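You operate a simulated robot arm through the tools that you are given. There is no shell and no other tool.

You run a simulated robot arm. Do the job below in one go: nothing can be reset, and whatever is moved stays where it is left.

TASK
Start the hood on LINE at 6 bar with the oiler on 3.
Fine: open the red valve, pressure within 0.3 bar on the gauge, then press start; leave it running.
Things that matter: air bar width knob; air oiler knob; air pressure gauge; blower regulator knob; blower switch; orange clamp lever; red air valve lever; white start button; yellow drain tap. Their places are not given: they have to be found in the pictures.

The check looks at the end state, three seconds after you hand in, the way a careful person would. Anything else that was tipped, shoved, dropped, spilled or broken makes it a failure.

THE ROBOT
A 6-joint arm with a two-finger parallel gripper, fixed in place. Base frame: the origin is on the floor under the middle of its stand, x ahead of it, y to its left, z up. Lengths are in m, angles in degrees, forces in N, time in s.
With the tool pointing down near the work surface it reaches from about 0.24 to 0.66 m from the base axis. Its first joint turns from -66.0 to 66.0 degrees. Payload 2.9 kg.
The tool frame sits at the grasp point between the pads (the TCP): z along the fingers, y along the line on which they close. The tips reach 0.03 m beyond it. The gripper opens to 0.11 m. The fingers are 0.02 m wide and 0.01 m thick; the gripper's body (0.048 by 0.112 m) begins 0.055 m behind the TCP.
Orientation is that of the tool frame in the base frame, as [roll, pitch, yaw] about the fixed x, y, z axes, in that order (R = Rz(yaw) Ry(pitch) Rx(roll)). With the fingers straight down and closing along the base's y, the tool's x points along the base's -x, its y along +y and its z along -z.

THE INTERFACE
- The arm moves only by the tool servo_tool. Its arguments are lists of equal length, an entry for each row: "jaw": the opening, from 0 (shut) to 1 (fully open); "xyz": the shift along the tool's x, y, z in cm, a list of three; "rotation": the turn, a rotation vector about the tool's x, y, z in degrees, a list of three. In form: {"jaw": [jaw, ...], "xyz": [[x, y, z], ...], "rotation": [[rx, ry, rz], ...]}. A call has 1 to 20 rows; each row shifts and turns the commanded pose from where the row before left it, along the tool's axes as they then stand. Each row takes 0.2 s and may step no farther than 0.05 m and 8.6 degrees from the row before; otherwise, or with a gripper value out of range, the whole call is refused. Where a pose cannot be reached the arm comes as near as it can. A force on the tool above 40 N (or 10 N above the force at the start of the call, whichever is more), or a blocked arm, ends the call early, and 0.2 s more pass. Each finger travels about 0.108 m/s and halts on what it meets, pressing with about 37 N; the grip force reading is that of the motor and also rises with nothing between the fingers. The clock runs only during rows and for 0.2 s after the last one: add rows that do not move to give the fingers time. The reply holds the time, the measured pose of the TCP, the force on the tool along the base axes, the opening and the grip force, in the units named above and with some noise, with the torque about the TCP (base axes, N m) and any sound that the robot's microphone picked up.
- Cameras (640 x 400 px; columns grow to the right, rows downward): "scene" is fixed at [0.0911, 0.4516, 1.3758]; the picture's right is [-0.58, -0.82, 0.00], its down [-0.52, 0.37, -0.77] and it looks along [0.62, -0.44, -0.64] (base axes); focal length 347 px, centre (320, 200). "wrist" rides on the gripper at [0.072, 0.017, -0.103] in the tool frame; the picture's right is [-0.23, 0.97, 0.00], its down [-0.76, -0.18, -0.62] and it looks along [-0.61, -0.14, 0.78] (tool axes); focal length 222 px, centre (320, 200).
- capture(camera): a new picture of that camera. No time passes.
- probe_pixels(camera, pixels): for up to 12 pixels [column, row] of the newest picture of that camera ("zoom" is the newest enlarged one), the place [x, y, z] in the base frame of the surface seen there, good to about 0.002 m. No time passes.
- inspect(camera, box): a new picture of the part [left, top, right, bottom] of that camera's present view, enlarged. No time passes.
- finish_job(): hands the job in; it is judged then, once.

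Open the gripper and draw the arm clear of the work before you hand the job in, unless the task says otherwise.

The tools are called after "Emit:" as a command line: name --argument value ..., lists and objects as JSON in quotes. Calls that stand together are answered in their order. servo_tool: Moves the arm, as the interface text tells. Its arguments: {"type":"object","properties":{"jaw":{"type":"array"},"xyz":{"type":"array"},"rotation":{"type":"array"}},"required":["jaw","xyz","rotation"]} The other tools are called the same way: capture (camera) takes a picture; probe_pixels (camera, pixels) gives the place of the surface under pixels of a picture; inspect (camera, box) takes an enlarged picture of a part of a camera's view; finish_job () hands the job in.

At the start:

```text
time: 0.0
ee_pos: [0.4997, -0.0745, 1.0867]
orientation: [-180.0, 0.1, 179.9]
contact_force: [-0.5, 0.1, 0.4]
moment: [0.0, -0.01, 0.01]
grip_width: 0.1102
grasp_force: 0.1
```

scene: 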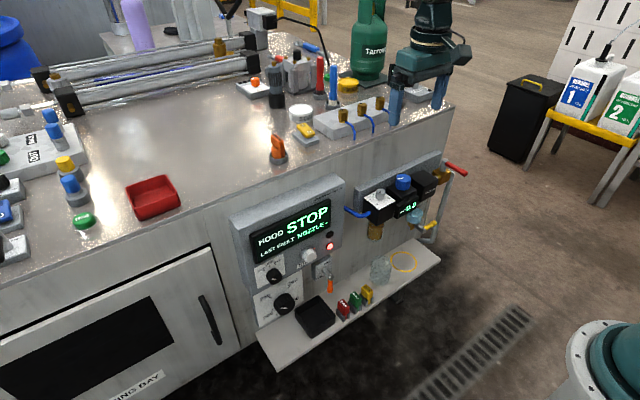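
wrist: 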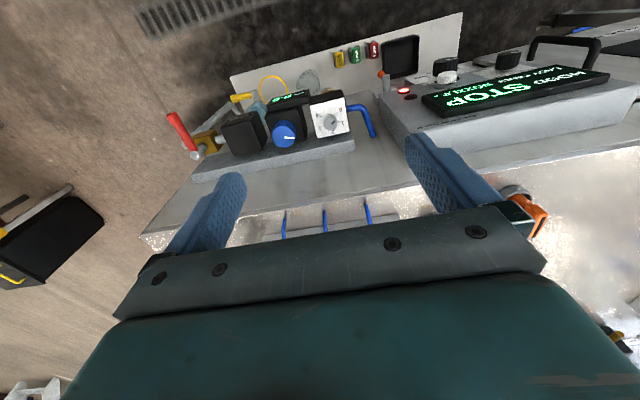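

The scene shows a control panel with a screen "HOOD STOP / LAST EVENT NOZZLE" around (293,230) and an air unit around (400,195). I take enlarged views of both to identify the controls.

Emit:
inspect --camera "scene" --box '[330, 140, 490, 280]'

Emit:
inspect --camera "scene" --box '[220, 180, 380, 350]'

Emit:
inspect --camera "wrist" --box '[150, 60, 400, 190]'

```text
2.86 times, centred on (410, 210) of scene
```

zoom: 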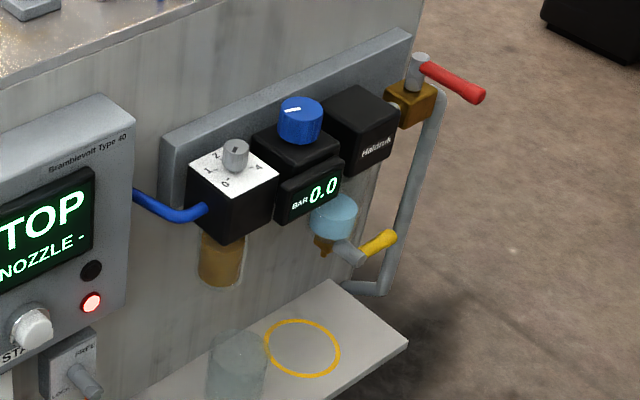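

```text
2.35 times, centred on (300, 265) of scene
```

zoom: 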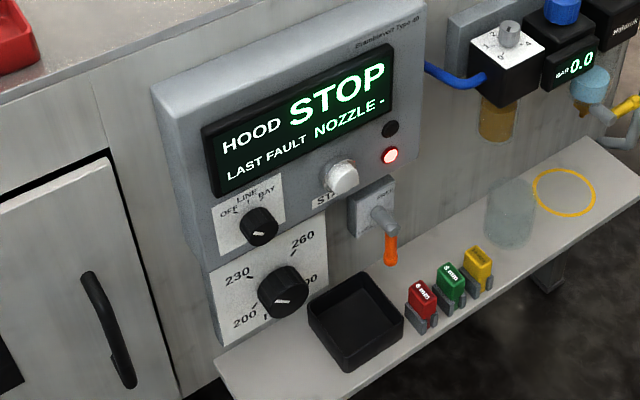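

```text
2.56 times, centred on (275, 125) of wrist
```

zoom: 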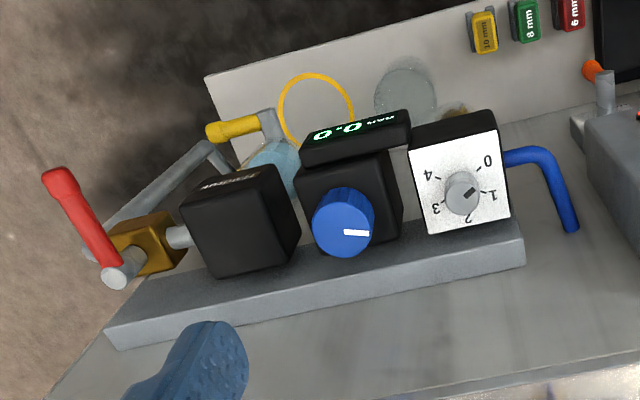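

The air unit has an oiler dial with marks 0–4, a blue regulator knob, a gauge reading 0.0, a red valve lever and a yellow drain tap. The panel has an OFF/LINE/BAY switch, a width knob, a white start button and an orange lever marked FREE/LOCK. I zoom in closer on each and probe their positions.

Emit:
inspect --camera "scene" --box '[250, 240, 345, 320]'

Emit:
probe_pixels --camera "scene" --pixels '[[273, 276], [284, 302], [308, 256], [330, 285], [322, 270], [380, 194], [403, 182], [408, 207], [457, 170], [436, 160], [427, 240], [330, 246]]'

Emit:
inspect --camera "scene" --box '[240, 20, 440, 170]'

```text
5.00 times, centred on (298, 280) of scene
```

zoom: 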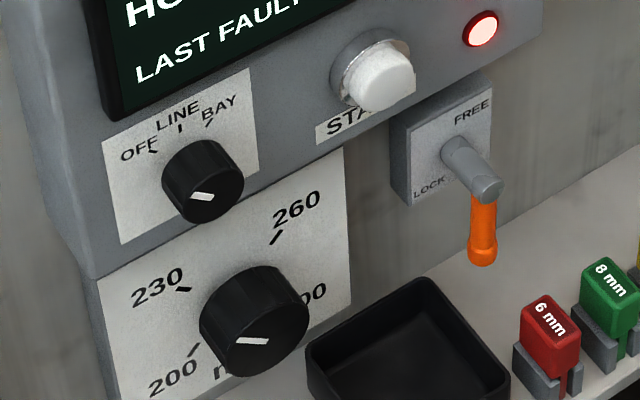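

```text
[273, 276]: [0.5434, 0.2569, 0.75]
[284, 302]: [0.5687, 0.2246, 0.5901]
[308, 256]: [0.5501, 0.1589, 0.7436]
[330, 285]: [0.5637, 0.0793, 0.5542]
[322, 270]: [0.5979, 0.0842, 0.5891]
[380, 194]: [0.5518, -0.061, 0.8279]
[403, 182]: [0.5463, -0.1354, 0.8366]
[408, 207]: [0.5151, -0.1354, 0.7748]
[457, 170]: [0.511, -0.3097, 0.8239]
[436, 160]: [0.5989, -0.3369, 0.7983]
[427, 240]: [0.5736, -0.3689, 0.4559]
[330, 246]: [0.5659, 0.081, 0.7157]
```

```text
2.67 times, centred on (340, 95) of scene
```

zoom: 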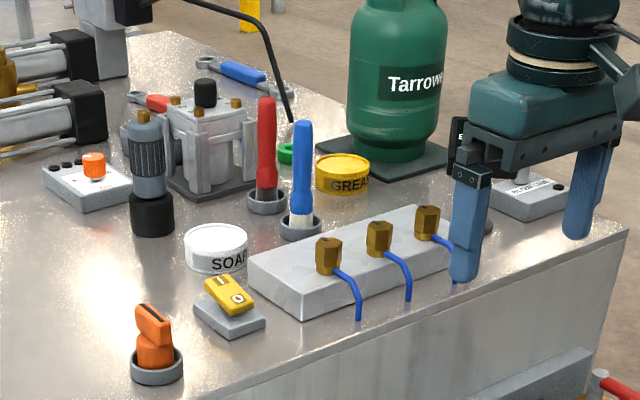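

The air unit's knobs (oiler near [0.55,-0.06,0.83], regulator near [0.55,-0.135,0.837]) have vertical axes, while the panel knobs face the robot. I probe the wrist view for more precise positions of the air unit and the bench edge.

Emit:
probe_pixels --camera "wrist" --pixels '[[330, 122], [333, 120], [347, 128], [317, 105], [285, 135], [283, 143], [295, 98], [182, 130], [197, 157], [170, 115], [240, 97], [254, 95]]'

Emit:
probe_pixels --camera "scene" --pixels '[[300, 150], [340, 180], [440, 120], [447, 108], [380, 165], [400, 225], [430, 225], [420, 213], [375, 230], [380, 270], [400, 260], [320, 240]]'

Emit:
inspect --camera "wrist" --box '[150, 70, 270, 170]'

Emit:
inspect --camera "wrist" --box '[350, 10, 520, 130]'

Emit:
inspect --camera "wrist" --box '[260, 80, 360, 155]'

```text
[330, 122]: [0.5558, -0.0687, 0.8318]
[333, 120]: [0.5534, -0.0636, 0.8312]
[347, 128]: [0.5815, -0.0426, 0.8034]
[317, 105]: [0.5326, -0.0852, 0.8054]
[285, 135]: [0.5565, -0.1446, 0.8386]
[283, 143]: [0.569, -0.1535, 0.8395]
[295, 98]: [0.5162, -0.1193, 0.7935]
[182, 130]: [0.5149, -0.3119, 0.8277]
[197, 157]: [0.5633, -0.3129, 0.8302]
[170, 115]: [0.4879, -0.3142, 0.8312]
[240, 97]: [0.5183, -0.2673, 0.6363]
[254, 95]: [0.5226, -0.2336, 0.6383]
```

```text
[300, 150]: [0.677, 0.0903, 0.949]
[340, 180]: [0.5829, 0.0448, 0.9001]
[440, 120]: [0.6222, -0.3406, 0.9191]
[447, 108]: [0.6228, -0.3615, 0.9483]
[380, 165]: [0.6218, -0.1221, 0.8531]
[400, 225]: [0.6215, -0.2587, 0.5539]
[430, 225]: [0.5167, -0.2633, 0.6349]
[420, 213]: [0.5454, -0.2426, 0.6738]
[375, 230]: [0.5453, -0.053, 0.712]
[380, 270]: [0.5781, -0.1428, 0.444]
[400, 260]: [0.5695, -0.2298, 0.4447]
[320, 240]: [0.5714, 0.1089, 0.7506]
```

```text
4.00 times, centred on (210, 120) of wrist
```

zoom: 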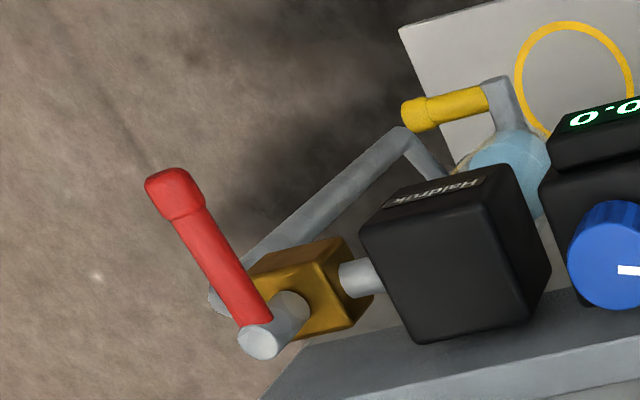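

```text
3.33 times, centred on (435, 70) of wrist
```

zoom: 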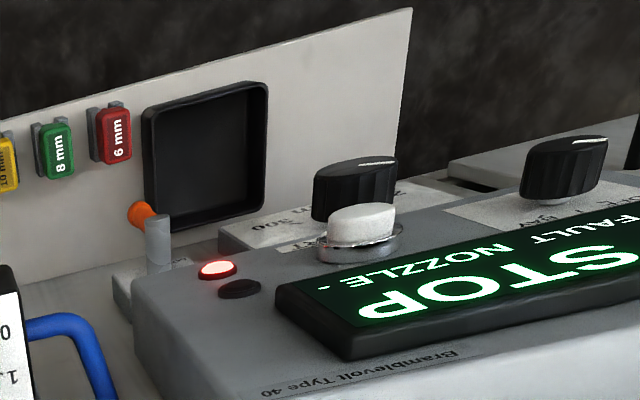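

```text
5.33 times, centred on (310, 118) of wrist
```

zoom: 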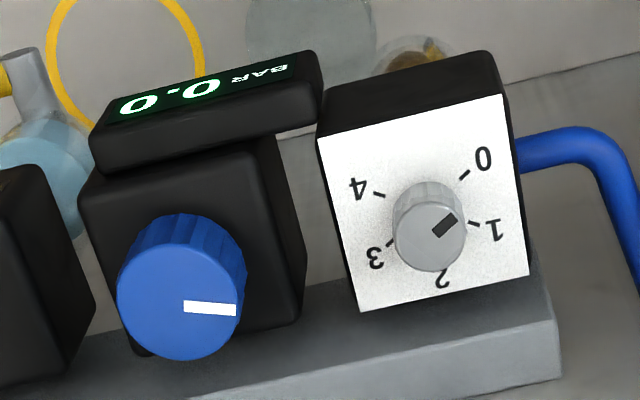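

The oiler's mark points at 0 and needs to go to 3, and the red lever stands perpendicular to the pipe, so it is closed. I back the arm off (x to about 0.34, z to about 0.85) and tilt the tool forward so I can see the panel front-on.

Emit:
servo_tool --jaw '[1, 1, 1, 1, 1, 1, 1, 1, 1, 1, 1, 1, 1]' --xyz '[[4, 1, 0], [4, 1, 0], [4, 2, 0], [4, 2, 2], [0, 2, 4], [0, 2, 4], [0, 1, 4], [0, 0, 4], [0, 0, 4], [0, 0, 0], [0, 0, 0], [0, 0, 0], [0, 0, 0]]' --rotation '[[0, 0, 0], [0, 0, 0], [0, 0, 0], [0, 0, 0], [0, 0, 0], [0, 0, 0], [0, 0, 0], [0, -8, 0], [0, -8, 0], [0, -8, 0], [0, -8, 0], [0, -8, 0], [0, 0, 0]]'

Emit:
capture --camera "wrist"

Emit:
capture --camera "scene"

```text
time: 2.8
ee_pos: [0.3783, 0.0404, 0.8632]
orientation: [180.0, 40.0, -180.0]
contact_force: [0.4, 0.1, 0.3]
moment: [0.01, -0.01, 0.04]
grip_width: 0.1098
grasp_force: 0.0
out of reach, approached as far as the arm can: row 11, 12
```

```text
taken
```

wrist: 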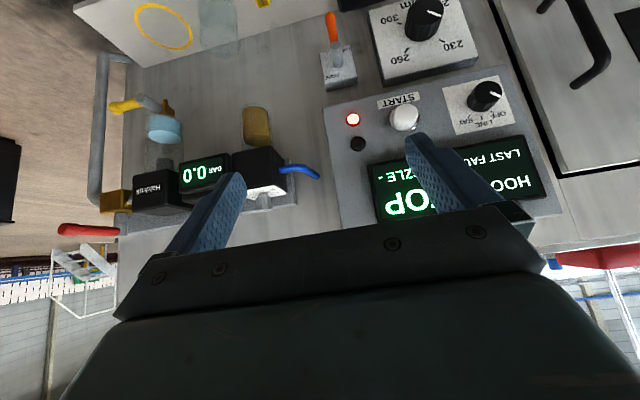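

```text
taken
```

scene: 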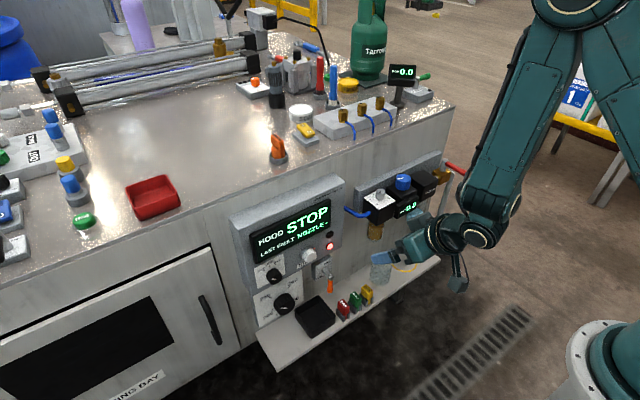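

Now the wrist shows the panel front-on but upside-down: switch at (487,97), width knob at (425,18), start at (404,117), clamp lever at (332,40), drain tap at (127,106). I enlarge each of these, plus a second 0.0 display seen on the bench at (402,72) of the scene.

Emit:
inspect --camera "wrist" --box '[360, 0, 530, 140]'

Emit:
inspect --camera "wrist" --box '[290, 0, 390, 110]'

Emit:
inspect --camera "wrist" --box '[40, 60, 240, 240]'

Emit:
inspect --camera "scene" --box '[330, 40, 470, 140]'

Emit:
inspect --camera "wrist" --box '[330, 120, 570, 250]'

```text
2.86 times, centred on (445, 70) of wrist
```

zoom: 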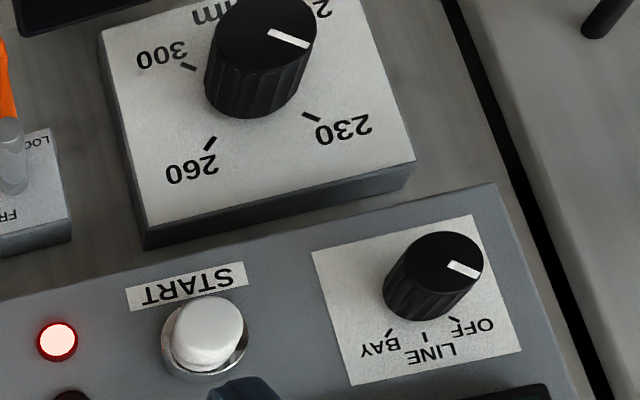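

```text
3.64 times, centred on (340, 55) of wrist
```

zoom: 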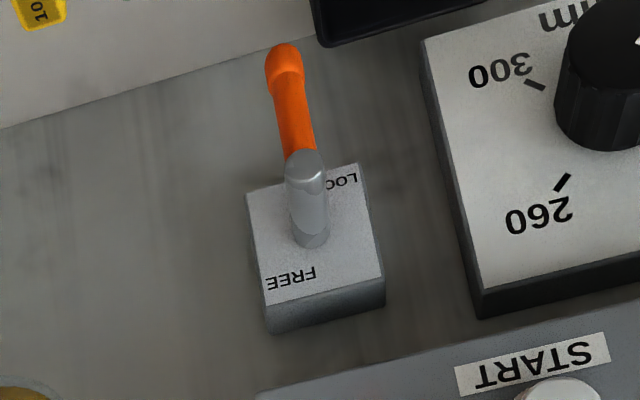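

```text
2.22 times, centred on (140, 150) of wrist
```

zoom: 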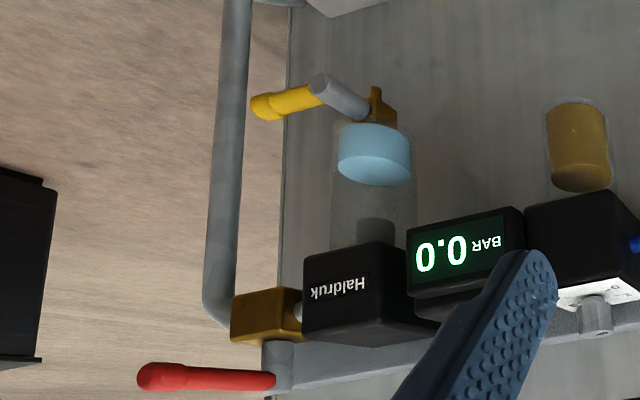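

```text
4.00 times, centred on (400, 90) of scene
```

zoom: 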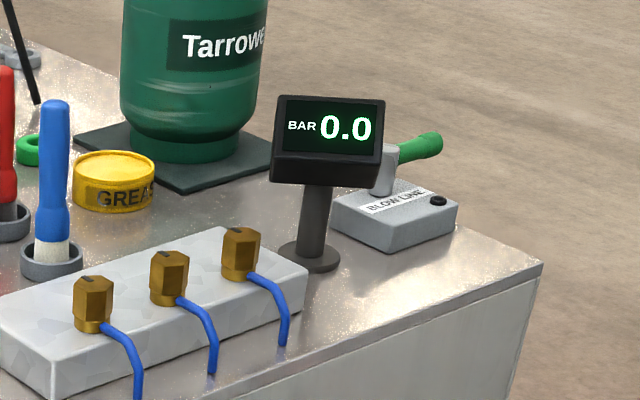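

```text
2.67 times, centred on (450, 185) of wrist
```

zoom: 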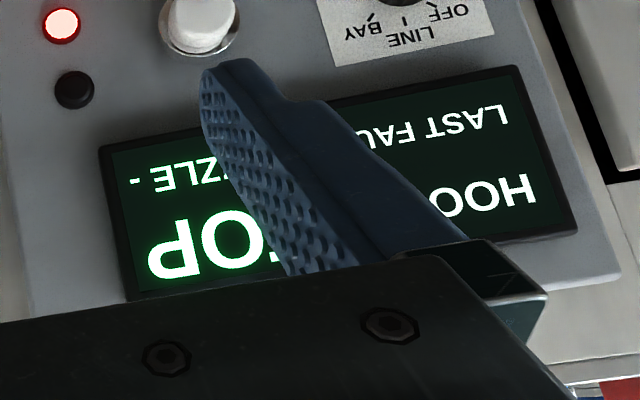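

The switch mark points at OFF, the clamp lever points down at LOCK, and the drain tap handle lies crosswise, so it is closed. The bench gauge belongs to a separate "BLOW LINE", so I'll leave it. Next I return the tool to vertical and move above the air unit for precise positions.

Emit:
servo_tool --jaw '[1, 1, 1, 1, 1, 1, 1, 1, 1, 1, 1, 1]' --xyz '[[0, 0, 0], [0, 0, 0], [0, 0, 0], [0, 0, 0], [0, 0, 0], [0, -4, -3], [0, -4, -3], [0, -4, -3], [-2, -4, -2], [-2, -3, -1], [-3, 0, 0], [0, 0, 0]]' --rotation '[[0, 8, 0], [0, 8, 0], [0, 8, 0], [0, 8, 0], [0, 8, 0], [0, 0, 0], [0, 0, 0], [0, 0, 0], [0, 0, 0], [0, 0, 0], [0, 0, 0], [0, 0, 0]]'

Emit:
capture --camera "wrist"

```text
time: 5.4
ee_pos: [0.4471, -0.151, 0.9826]
orientation: [179.9, 0.1, 179.9]
contact_force: [0.6, 0.0, 0.6]
moment: [0.02, -0.03, 0.03]
grip_width: 0.1102
grasp_force: 0.0
```

```text
taken
```

wrist: 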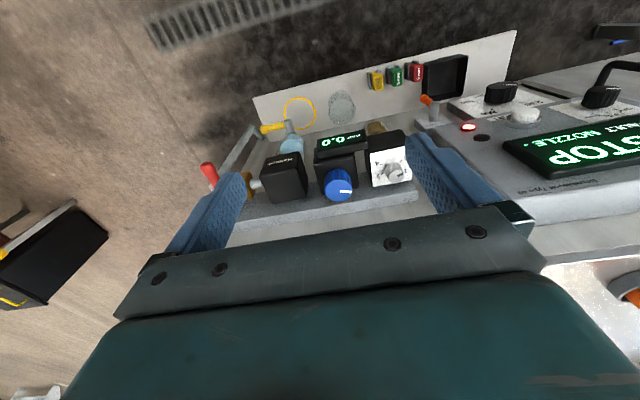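

The air unit now fills (230–410, 130–215) of the wrist picture. I enlarge it and probe the knobs, ticks and lever.

Emit:
inspect --camera "wrist" --box '[310, 120, 420, 210]'

Emit:
probe_pixels --camera "zoom" --pixels '[[150, 390], [170, 410], [470, 290], [500, 260], [430, 280]]'

Emit:
inspect --camera "scene" --box '[360, 160, 480, 240]'

```text
4.44 times, centred on (365, 165) of wrist
```

zoom: 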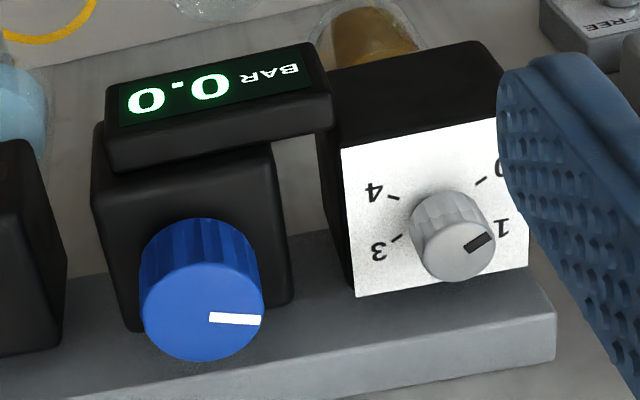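

```text
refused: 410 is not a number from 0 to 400
```

```text
5.00 times, centred on (420, 200) of scene
```

zoom: 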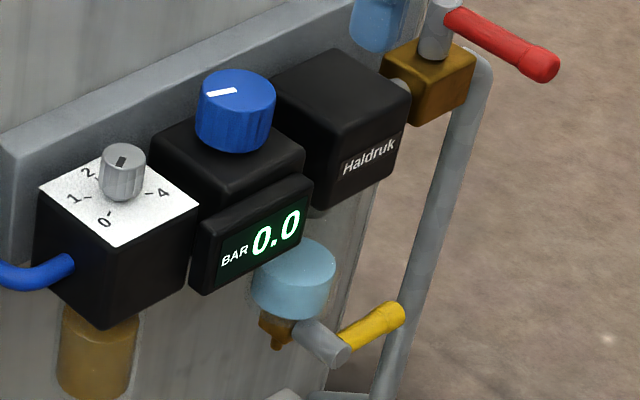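

The scene zoom shows the oiler's ticks, so I probe those, the knob's top and mark, the regulator's top and mark, and the red lever.

Emit:
probe_pixels --camera "zoom" --pixels '[[112, 212], [84, 197], [95, 178], [148, 188], [122, 148], [122, 160], [107, 160], [138, 160], [120, 195], [45, 188], [115, 245], [196, 203]]'

Emit:
probe_pixels --camera "zoom" --pixels '[[238, 73], [205, 95], [237, 92], [270, 88], [240, 112], [238, 145], [222, 92], [450, 10], [500, 35], [550, 65], [435, 30], [340, 80]]'

Emit:
inspect --camera "scene" --box '[365, 180, 405, 210]'

```text
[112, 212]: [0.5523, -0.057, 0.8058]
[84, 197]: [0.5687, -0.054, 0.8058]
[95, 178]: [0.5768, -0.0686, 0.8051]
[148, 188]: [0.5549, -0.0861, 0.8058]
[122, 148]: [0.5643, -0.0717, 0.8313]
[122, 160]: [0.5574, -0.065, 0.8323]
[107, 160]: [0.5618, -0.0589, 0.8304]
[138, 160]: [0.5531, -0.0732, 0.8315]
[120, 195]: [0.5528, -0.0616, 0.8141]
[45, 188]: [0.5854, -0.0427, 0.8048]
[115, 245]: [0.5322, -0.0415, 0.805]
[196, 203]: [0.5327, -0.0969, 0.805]
```

```text
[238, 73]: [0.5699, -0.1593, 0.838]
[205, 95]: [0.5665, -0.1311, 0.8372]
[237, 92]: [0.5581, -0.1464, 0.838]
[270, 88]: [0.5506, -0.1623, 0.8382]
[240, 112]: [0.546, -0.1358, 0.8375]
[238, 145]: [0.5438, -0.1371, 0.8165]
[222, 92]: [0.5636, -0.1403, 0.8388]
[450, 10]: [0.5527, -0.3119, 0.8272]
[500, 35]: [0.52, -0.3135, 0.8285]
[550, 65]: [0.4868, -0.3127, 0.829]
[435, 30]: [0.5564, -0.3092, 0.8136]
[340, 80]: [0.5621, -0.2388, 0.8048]
```

```text
13.33 times, centred on (385, 195) of scene
```

zoom: 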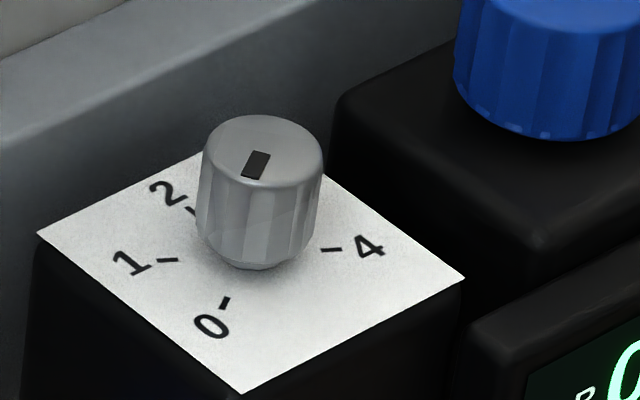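

The enlarged oiler shows its mark at about (255,165), with ticks at (225,303), (168,260), (190,211) and (331,249). I probe these for angles.

Emit:
probe_pixels --camera "zoom" --pixels '[[225, 303], [168, 260], [190, 211], [331, 249], [260, 153], [249, 177], [262, 117], [206, 145], [320, 160], [255, 186], [240, 262], [290, 262]]'

Emit:
inspect --camera "wrist" --box '[365, 155, 415, 192]'

```text
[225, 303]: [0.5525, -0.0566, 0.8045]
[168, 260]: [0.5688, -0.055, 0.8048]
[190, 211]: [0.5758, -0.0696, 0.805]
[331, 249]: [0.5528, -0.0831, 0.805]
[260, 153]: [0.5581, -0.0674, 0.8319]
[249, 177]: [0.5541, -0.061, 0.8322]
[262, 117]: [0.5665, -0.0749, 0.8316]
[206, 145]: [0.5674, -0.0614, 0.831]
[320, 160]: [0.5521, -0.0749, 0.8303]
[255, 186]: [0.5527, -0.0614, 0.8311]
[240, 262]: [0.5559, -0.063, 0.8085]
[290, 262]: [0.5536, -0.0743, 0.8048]
```

```text
10.81 times, centred on (390, 174) of wrist
```

zoom: 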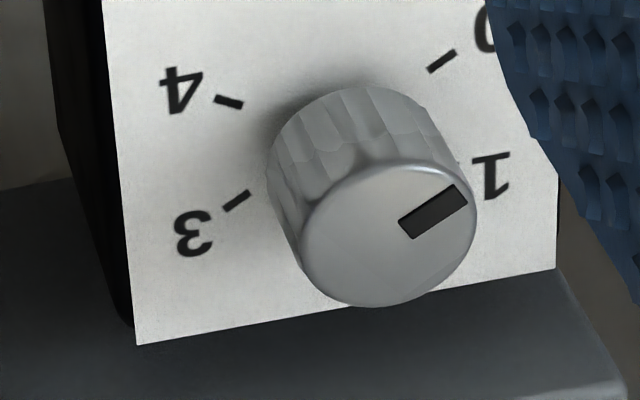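

The oiler knob's centre is near (0.559,-0.0695), about 2.2 cm across. The mark is at about 120° from +x and tick 3 is at about -60°, so it needs a half turn clockwise seen from above. I check bench-edge objects and the back plate for clearance before reaching down.

Emit:
probe_pixels --camera "scene" --pixels '[[332, 139], [392, 115], [354, 136], [360, 122], [380, 112], [344, 115], [375, 170], [360, 195], [420, 155], [436, 175], [402, 72], [400, 105]]'

Emit:
capture --camera "scene"

```text
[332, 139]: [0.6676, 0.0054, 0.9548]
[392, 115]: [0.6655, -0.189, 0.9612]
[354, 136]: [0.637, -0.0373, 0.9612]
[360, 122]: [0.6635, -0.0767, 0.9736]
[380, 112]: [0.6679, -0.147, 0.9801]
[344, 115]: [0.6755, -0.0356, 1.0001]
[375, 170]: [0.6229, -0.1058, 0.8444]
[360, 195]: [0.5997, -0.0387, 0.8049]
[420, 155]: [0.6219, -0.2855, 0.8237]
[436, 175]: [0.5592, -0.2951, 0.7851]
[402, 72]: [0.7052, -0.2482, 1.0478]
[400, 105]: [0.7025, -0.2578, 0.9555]
```

```text
taken
```

scene: 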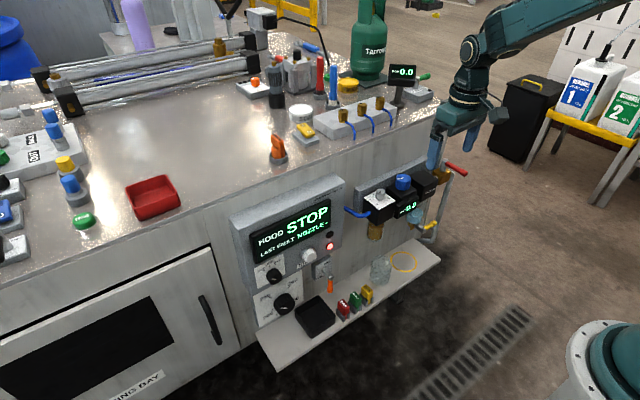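

Clearances look fine: the bench face is at x=0.622 and the hoses stay at x≥0.637. I move above the red lever near (0.505,-0.313) with the jaws half open so they straddle it.

Emit:
servo_tool --jaw '[0.6, 0.5, 0.45, 0.45, 0.45, 0.45, 0.45, 0.45]' --xyz '[[-1, -4, 0], [-1, -4, 0], [-1, -4, 0], [-2, -4, 1], [-0.8, -0.2, 3], [0, 0, 3], [0, 0, 2], [0, 0, 0]]' --rotation '[[0, 0, 0], [0, 0, 0], [0, 0, 0], [0, 0, 0], [0, 0, 0], [0, 0, 0], [0, 0, 0], [0, 0, 0]]'

Emit:
capture --camera "wrist"

Emit:
inspect --camera "scene" --box '[380, 80, 520, 220]'

```text
time: 7.2
ee_pos: [0.505, -0.3109, 0.892]
orientation: [-179.9, 0.1, -179.9]
contact_force: [-0.6, -0.5, 0.3]
moment: [0.02, -0.01, -0.02]
grip_width: 0.0494
grasp_force: 0.0
```

```text
taken
```

wrist: 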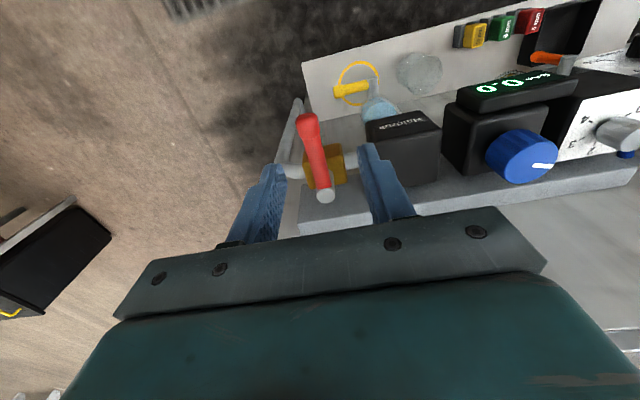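

```text
2.86 times, centred on (450, 150) of scene
```

zoom: 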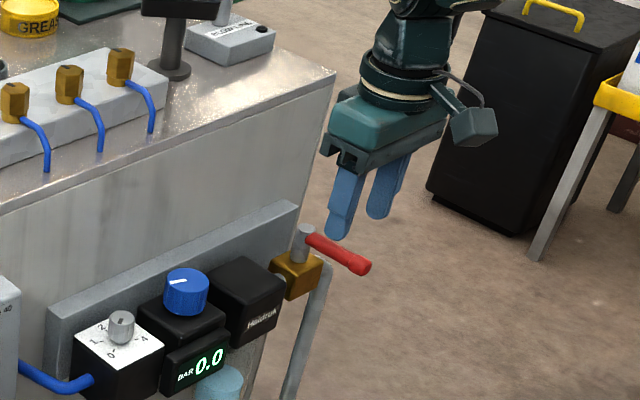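

The fingers straddle the red lever (about (315,155) in the wrist view). I lower to TCP z of about 0.838, with the tips around the lever and clear of the valve body.

Emit:
servo_tool --jaw '[0.45, 0.45, 0.45, 0.45]' --xyz '[[0, 0, 2], [0, 0, 2], [0, 0, 1.4], [0, 0, 0]]' --rotation '[[0, 0, 0], [0, 0, 0], [0, 0, 0], [0, 0, 0]]'

Emit:
capture --camera "wrist"

Emit:
inspect --camera "scene" --box '[400, 110, 500, 190]'

```text
time: 8.2
ee_pos: [0.5051, -0.3113, 0.838]
orientation: [179.9, 0.0, -180.0]
contact_force: [-0.6, -0.1, -0.4]
moment: [0.0, 0.03, 0.0]
grip_width: 0.0495
grasp_force: 0.1
```

```text
taken
```

wrist: 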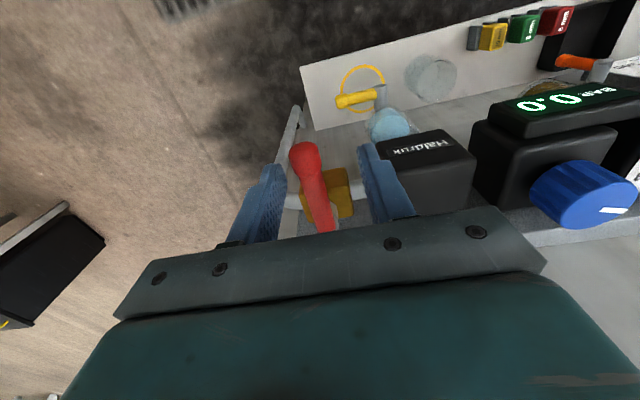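

```text
5.00 times, centred on (450, 150) of scene
```

zoom: 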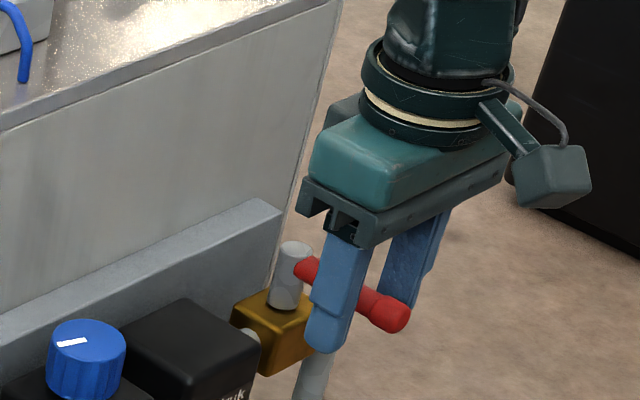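

The lever is between the fingers with no contact yet. I gently push toward +y (the right finger should touch after about 1.5 cm) to see whether it turns that way.

Emit:
servo_tool --jaw '[0.45, 0.45, 0.45, 0.45]' --xyz '[[0, 1.2, -0.3], [0, 0.6, 0], [0, 0.6, 0], [0, 0.4, 0]]' --rotation '[[0, 0, 0], [0, 0, 0], [0, 0, 0], [0, 0, 0]]'

Emit:
capture --camera "wrist"

Emit:
inspect --camera "scene" --box '[400, 110, 500, 190]'

```text
time: 9.2
ee_pos: [0.5071, -0.2833, 0.842]
orientation: [-179.9, 0.1, -180.0]
contact_force: [-0.7, -0.2, 0.3]
moment: [-0.03, -0.03, 0.0]
grip_width: 0.0502
grasp_force: 0.4
```

```text
taken
```

wrist: 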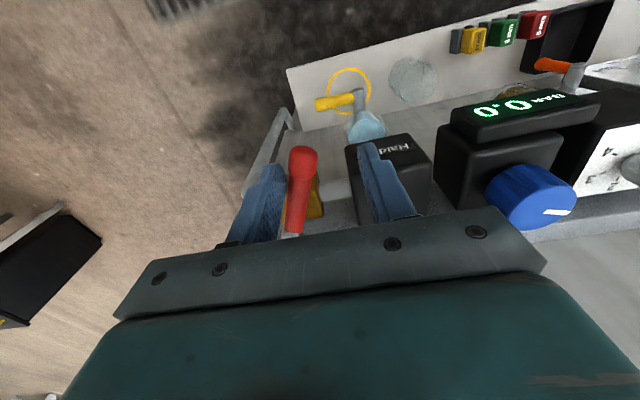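

```text
5.00 times, centred on (450, 150) of scene
```

zoom: 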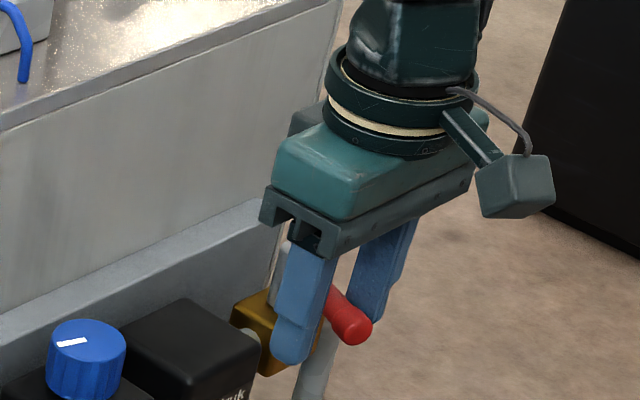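

The lever moved slightly toward +y with hardly any force. I probe its tip at (303,158) and pivot to confirm.

Emit:
probe_pixels --camera "wrist" --pixels '[[303, 155], [298, 200], [300, 180], [390, 165], [375, 140]]'

```text
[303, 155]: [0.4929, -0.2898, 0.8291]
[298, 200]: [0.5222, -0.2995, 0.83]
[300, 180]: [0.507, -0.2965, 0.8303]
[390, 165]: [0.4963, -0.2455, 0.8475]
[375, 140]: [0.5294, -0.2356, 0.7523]
```

The lever pivots about (0.558,-0.312) and is now about 18° round toward +y. I continue along the arc while turning the tool with it, keeping the tips above the filter box top (0.805).

Emit:
servo_tool --jaw '[0.45, 0.45, 0.45, 0.45, 0.45, 0.45]' --xyz '[[-0.16, 1.28, 0], [-0.59, 0.87, 0], [-0.62, 0.88, 0], [-0.63, 0.85, 0], [-0.67, 0.85, 0], [0, 0, 0]]' --rotation '[[0, 0, 8], [0, 0, 8], [0, 0, 8], [0, 0, 8], [0, 0, 8], [0, 0, 0]]'

Emit:
capture --camera "wrist"

Emit:
inspect --camera "scene" --box '[380, 110, 480, 220]'

```text
time: 10.6
ee_pos: [0.5424, -0.2488, 0.8416]
orientation: [-180.0, 0.0, 140.0]
contact_force: [-0.1, 0.6, 0.2]
moment: [-0.02, -0.02, -0.03]
grip_width: 0.0494
grasp_force: 0.0
```

```text
taken
```

wrist: 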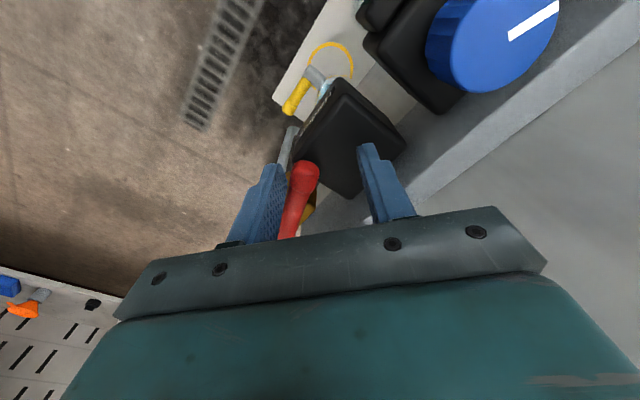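

```text
3.64 times, centred on (430, 165) of scene
```

zoom: 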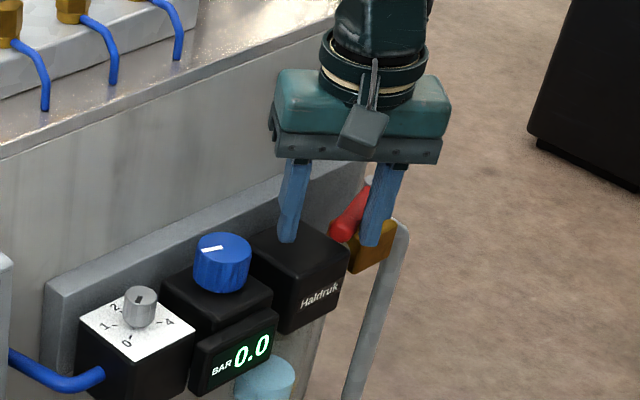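

The lever is following (tip at (305,170) in the wrist view) and force stays low. I carry on to the end of the quarter turn.

Emit:
servo_tool --jaw '[0.45, 0.45, 0.45, 0.45]' --xyz '[[-0.36, 0.75, 0], [-0.46, 0.66, 0], [-0.2, 0.2, 0], [0, 0, 0]]' --rotation '[[0, 0, 0], [0, 0, 0], [0, 0, 0], [0, 0, 0]]'

Emit:
capture --camera "wrist"

Emit:
inspect --camera "scene" --box '[380, 110, 480, 220]'

```text
time: 11.6
ee_pos: [0.561, -0.2414, 0.8416]
orientation: [-179.8, -0.2, 139.9]
contact_force: [-9.2, 1.6, 1.7]
moment: [0.06, 0.16, -0.28]
grip_width: 0.052
grasp_force: 2.8
```

```text
taken
```

wrist: 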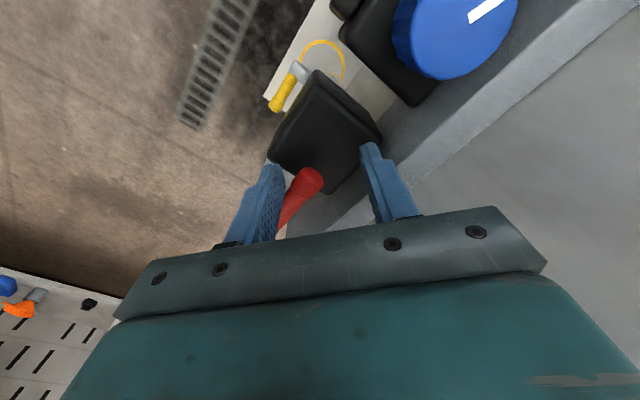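

```text
3.64 times, centred on (430, 165) of scene
```

zoom: 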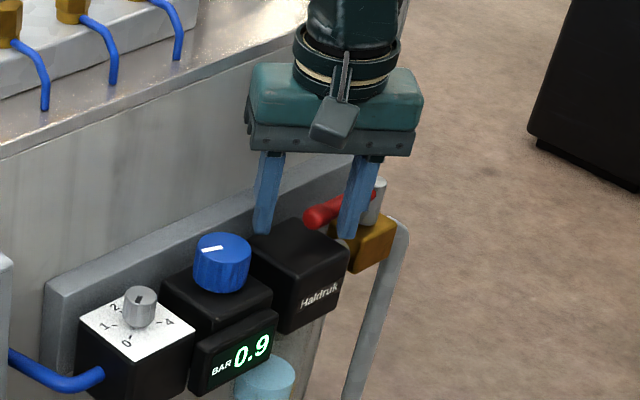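

The gauge now reads 0.9 bar and the lever met its stop (-9 N), so the valve is open. I ease off, lift clear, and check the lever's final position.

Emit:
servo_tool --jaw '[0.45, 0.45, 0.45, 0.45, 0.45]' --xyz '[[0.38, -0.32, 0], [0, 0, -3], [0, 0, -4], [0, 0, -3], [0, 0, 0]]' --rotation '[[0, 0, 0], [0, 0, 0], [0, 0, 0], [0, 0, 0], [0, 0, 0]]'

Emit:
capture --camera "wrist"

Emit:
inspect --camera "scene" --box '[360, 140, 470, 230]'

```text
time: 12.8
ee_pos: [0.5581, -0.2407, 0.9429]
orientation: [179.9, 0.0, 140.0]
contact_force: [0.8, 0.6, -1.0]
moment: [0.03, 0.01, 0.0]
grip_width: 0.0496
grasp_force: 0.0
```

```text
taken
```

wrist: 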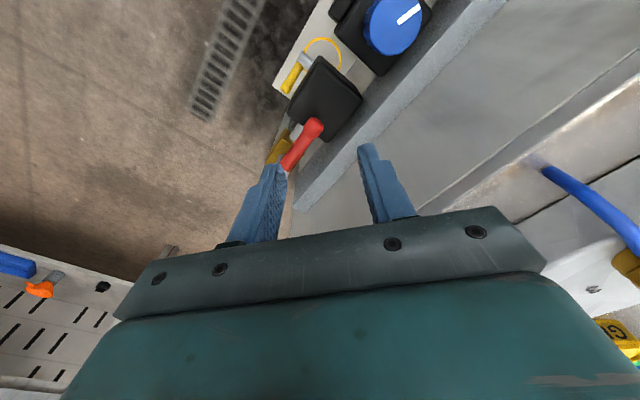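

```text
4.44 times, centred on (415, 185) of scene
```

zoom: 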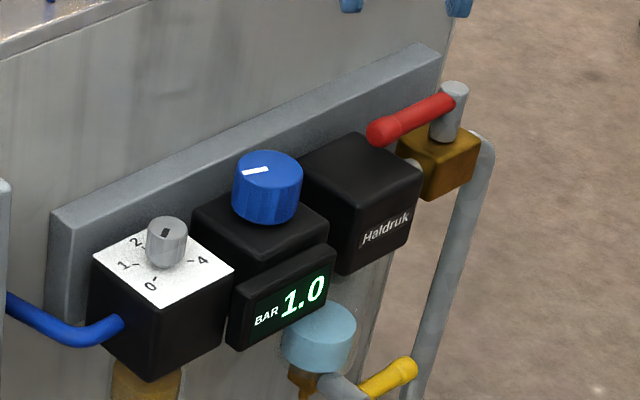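

The valve is open, the lever lies along the pipe and the gauge reads 1.0 bar. Next is the oiler: I swing the tool back, move above the knob at (0.559,-0.0695), and pre-rotate to -45° for a clockwise stroke.

Emit:
servo_tool --jaw '[0.45, 0.45, 0.45, 0.45, 0.45, 0.45, 0.45, 0.45, 0.45, 0.4, 0.4, 0.35, 0.32, 0.32, 0.32, 0.32]' --xyz '[[0, 0, 0], [0, 0, 0], [0, 0, 0], [0, 0, 0], [0, 0, 0], [0, 4.3, 0], [0, 4.3, 0], [0, 4.3, 0], [-0.1, 4.22, 0], [0, 0, 0], [0, 0, 0], [0, 0, 0], [0, 0, 0], [0, 0, 0], [0, 0, 0], [0, 0, 0]]' --rotation '[[0, 0, -8], [0, 0, -8], [0, 0, -8], [0, 0, -8], [0, 0, -8], [0, 0, 0], [0, 0, 0], [0, 0, 0], [0, 0, 0], [0, 0, -7.5], [0, 0, -7.5], [0, 0, -7.5], [0, 0, -7.5], [0, 0, -7.5], [0, 0, -7.5], [0, 0, 0]]'

Emit:
capture --camera "wrist"

Emit:
inspect --camera "scene" --box '[330, 100, 450, 220]'

```text
time: 16.2
ee_pos: [0.5558, -0.0713, 0.9424]
orientation: [180.0, 0.0, -134.9]
contact_force: [0.4, 0.3, -0.3]
moment: [0.01, 0.01, -0.01]
grip_width: 0.0352
grasp_force: 0.0
```

```text
taken
```

wrist: 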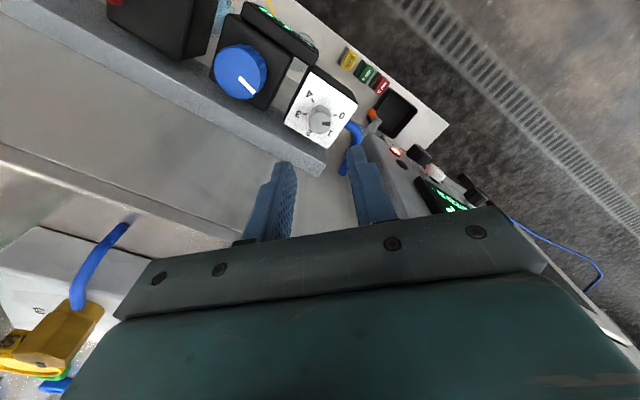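

```text
3.33 times, centred on (390, 160) of scene
```

zoom: 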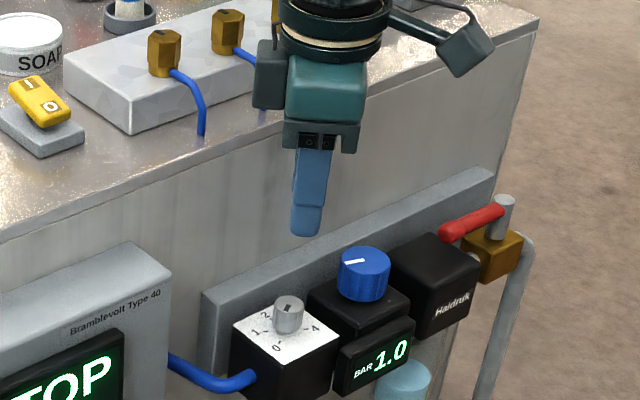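

The gauge holds at 1.0 bar. I zoom on the oiler in the wrist view at (320,118) to pin down the knob's centre before descending.

Emit:
inspect --camera "wrist" --box '[280, 75, 360, 150]'

```text
5.33 times, centred on (320, 112) of wrist
```

zoom: 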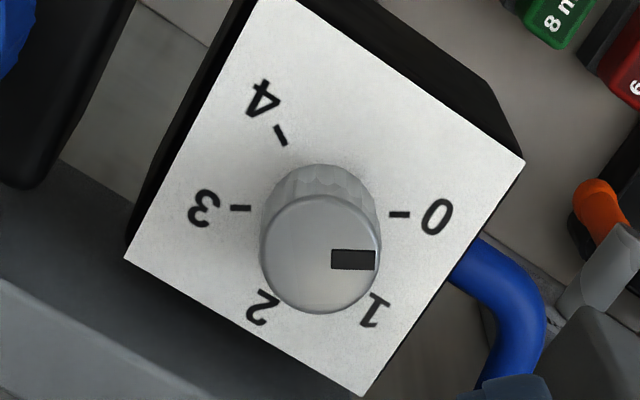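

The mark clearly points to 0. I probe the knob-top rim and the ticks 0, 3 and 4.

Emit:
probe_pixels --camera "zoom" --pixels '[[320, 256], [268, 256], [374, 242], [320, 202], [320, 307], [335, 260], [372, 260], [392, 214], [408, 214], [241, 209], [281, 135], [320, 180]]'

```text
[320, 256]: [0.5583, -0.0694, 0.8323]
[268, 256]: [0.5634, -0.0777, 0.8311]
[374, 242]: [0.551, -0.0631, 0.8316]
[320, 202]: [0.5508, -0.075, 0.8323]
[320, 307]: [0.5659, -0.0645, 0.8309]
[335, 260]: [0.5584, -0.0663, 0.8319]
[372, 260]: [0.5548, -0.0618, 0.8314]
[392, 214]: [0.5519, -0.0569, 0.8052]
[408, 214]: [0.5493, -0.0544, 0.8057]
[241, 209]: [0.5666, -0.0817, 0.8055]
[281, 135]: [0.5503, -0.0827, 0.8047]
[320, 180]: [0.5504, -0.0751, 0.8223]
```

The knob centre is (0.5585,-0.070), tick 0 is at 119° and tick 3 at about -58°. I align, descend to TCP z≈0.842 and close on the knob.

Emit:
servo_tool --jaw '[0.32, 0.32, 0.32, 0.32, 0.32, 0.15, 0.0, 0.0]' --xyz '[[-0.3, -0.08, 2], [0, 0, 3], [0, 0, 3], [0, 0, 2], [0, 0, 0], [0, 0, 0], [0, 0, 0], [0, 0, 0]]' --rotation '[[0, 0, 0], [0, 0, 0], [0, 0, 0], [0, 0, 0], [0, 0, 0], [0, 0, 0], [0, 0, 0], [0, 0, 0]]'

Emit:
capture --camera "wrist"

Emit:
inspect --camera "scene" --box '[340, 140, 430, 220]'

```text
time: 18.0
ee_pos: [0.5578, -0.0691, 0.8395]
orientation: [179.9, 0.0, -135.0]
contact_force: [-3.3, 2.2, -3.8]
moment: [0.2, -0.32, 0.02]
grip_width: 0.0215
grasp_force: 45.6
```

```text
taken
```

wrist: 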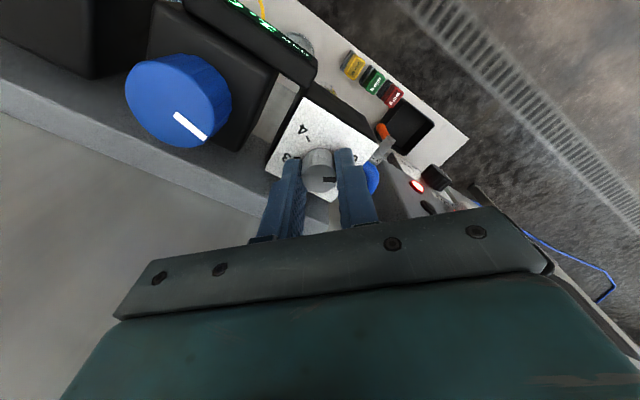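

```text
5.00 times, centred on (385, 180) of scene
```

zoom: 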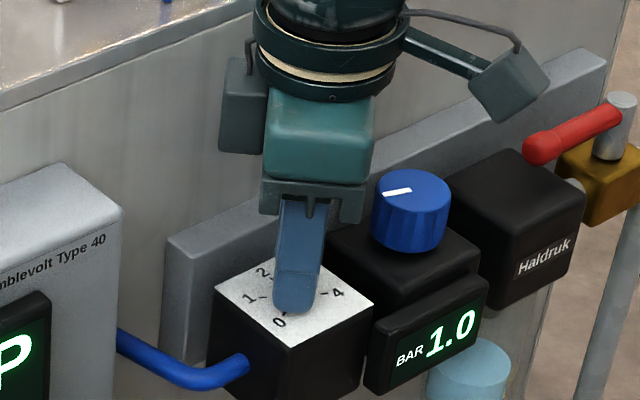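

The knob is gripped (width 0.0215, grip 46 N). I turn it clockwise by 88° about the tool axis.

Emit:
servo_tool --jaw '[0, 0, 0, 0, 0, 0, 0, 0, 0, 0, 0, 0]' --xyz '[[0, 0, 0], [0, 0, 0], [0, 0, 0], [0, 0, 0], [0, 0, 0], [0, 0, 0], [0, 0, 0], [0, 0, 0], [0, 0, 0], [0, 0, 0], [0, 0, 0], [0, 0, 0]]' --rotation '[[0, 0, 8], [0, 0, 8], [0, 0, 8], [0, 0, 8], [0, 0, 8], [0, 0, 8], [0, 0, 8], [0, 0, 8], [0, 0, 8], [0, 0, 8], [0, 0, 8], [0, 0, 0]]'

Emit:
inspect --camera "wrist" --box '[270, 100, 390, 220]'

Emit:
inspect --camera "scene" --box '[340, 140, 430, 220]'

```text
time: 20.6
ee_pos: [0.5593, -0.0716, 0.8411]
orientation: [-179.8, -0.2, 136.7]
contact_force: [-0.8, -21.9, -26.5]
moment: [0.35, 0.28, 0.01]
grip_width: 0.0209
grasp_force: 44.8
```

```text
3.33 times, centred on (330, 160) of wrist
```

zoom: 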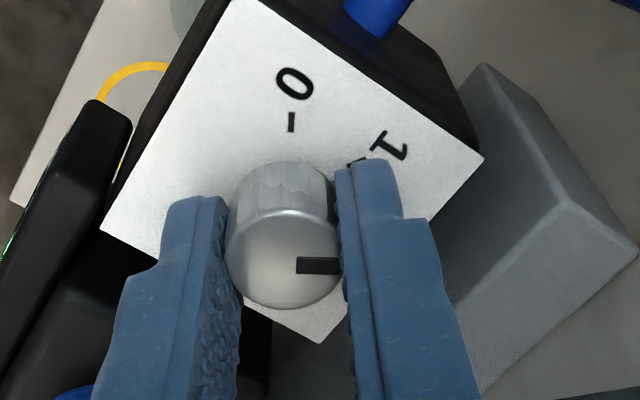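

```text
5.00 times, centred on (385, 180) of scene
```

zoom: 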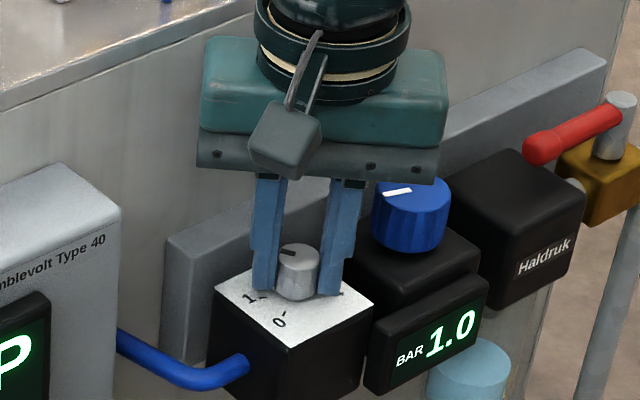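

The knob turned with the tool: the mark is now between 1 and 2, and only a side load of about 20–26 N was seen. I open, turn back 88° around the knob and look again.

Emit:
servo_tool --jaw '[0.34, 0.34, 0.34, 0.34, 0.34, 0.34, 0.34, 0.34, 0.34, 0.34, 0.34, 0.34, 0.34, 0.34]' --xyz '[[0, 0, 0], [0, 0, 0], [0, 0, 0], [0, 0, 0], [0, 0, 0], [0, 0, 0], [0, 0, 0], [0, 0, 0], [0, 0, 0], [0, 0, 0], [0, 0, 0], [0, 0, 0], [0, 0, 0], [0, 0, 0]]' --rotation '[[0, 0, 0], [0, 0, 0], [0, 0, -8], [0, 0, -8], [0, 0, -8], [0, 0, -8], [0, 0, -8], [0, 0, -8], [0, 0, -8], [0, 0, -8], [0, 0, -8], [0, 0, -8], [0, 0, -8], [0, 0, 0]]'

Emit:
inspect --camera "wrist" --box '[270, 100, 390, 220]'

Emit:
inspect --camera "scene" --box '[340, 140, 430, 220]'

```text
time: 23.6
ee_pos: [0.5595, -0.0692, 0.8417]
orientation: [180.0, 0.0, -134.9]
contact_force: [-0.2, 0.7, 0.5]
moment: [-0.01, 0.01, 0.02]
grip_width: 0.0375
grasp_force: 0.0
```

```text
3.33 times, centred on (330, 160) of wrist
```

zoom: 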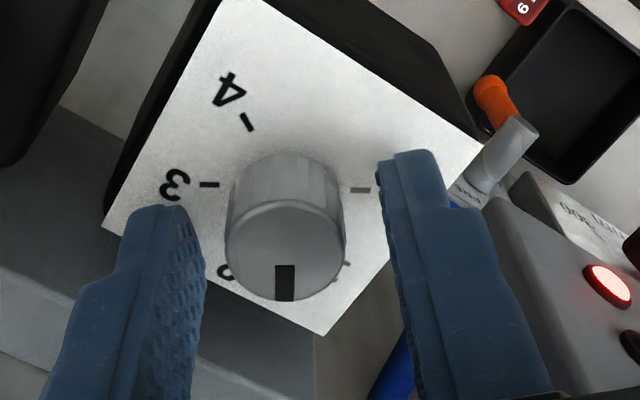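

```text
5.00 times, centred on (385, 180) of scene
```

zoom: 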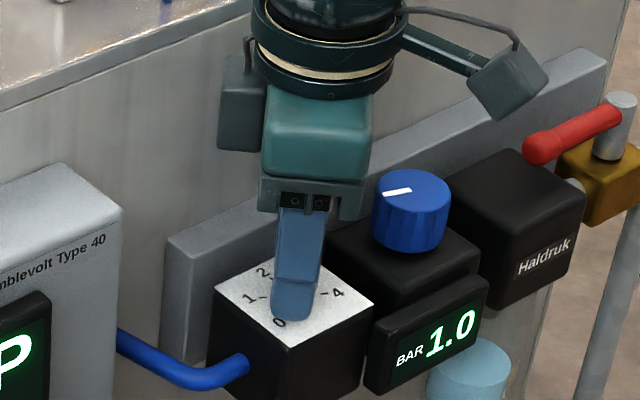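

The mark now stands midway between 1 and 2. I zoom in on the wrist view to measure the mark's angle before the second stroke.

Emit:
inspect --camera "wrist" --box '[295, 125, 355, 195]'

Emit:
probe_pixels --camera "wrist" --pixels '[[318, 180], [318, 188], [316, 175], [301, 167], [333, 167], [315, 160], [302, 155], [306, 136]]'

```text
5.71 times, centred on (325, 160) of wrist
```

zoom: 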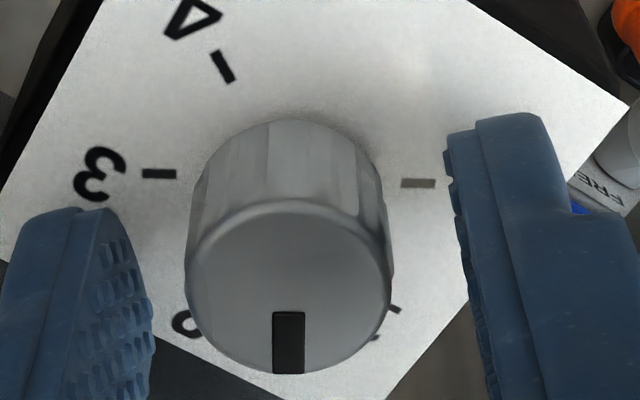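

```text
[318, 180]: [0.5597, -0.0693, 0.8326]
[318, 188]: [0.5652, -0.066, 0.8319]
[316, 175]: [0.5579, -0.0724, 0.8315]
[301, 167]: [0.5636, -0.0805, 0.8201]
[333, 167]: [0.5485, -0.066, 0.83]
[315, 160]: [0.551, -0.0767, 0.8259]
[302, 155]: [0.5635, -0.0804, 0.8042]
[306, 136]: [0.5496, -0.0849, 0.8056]
```

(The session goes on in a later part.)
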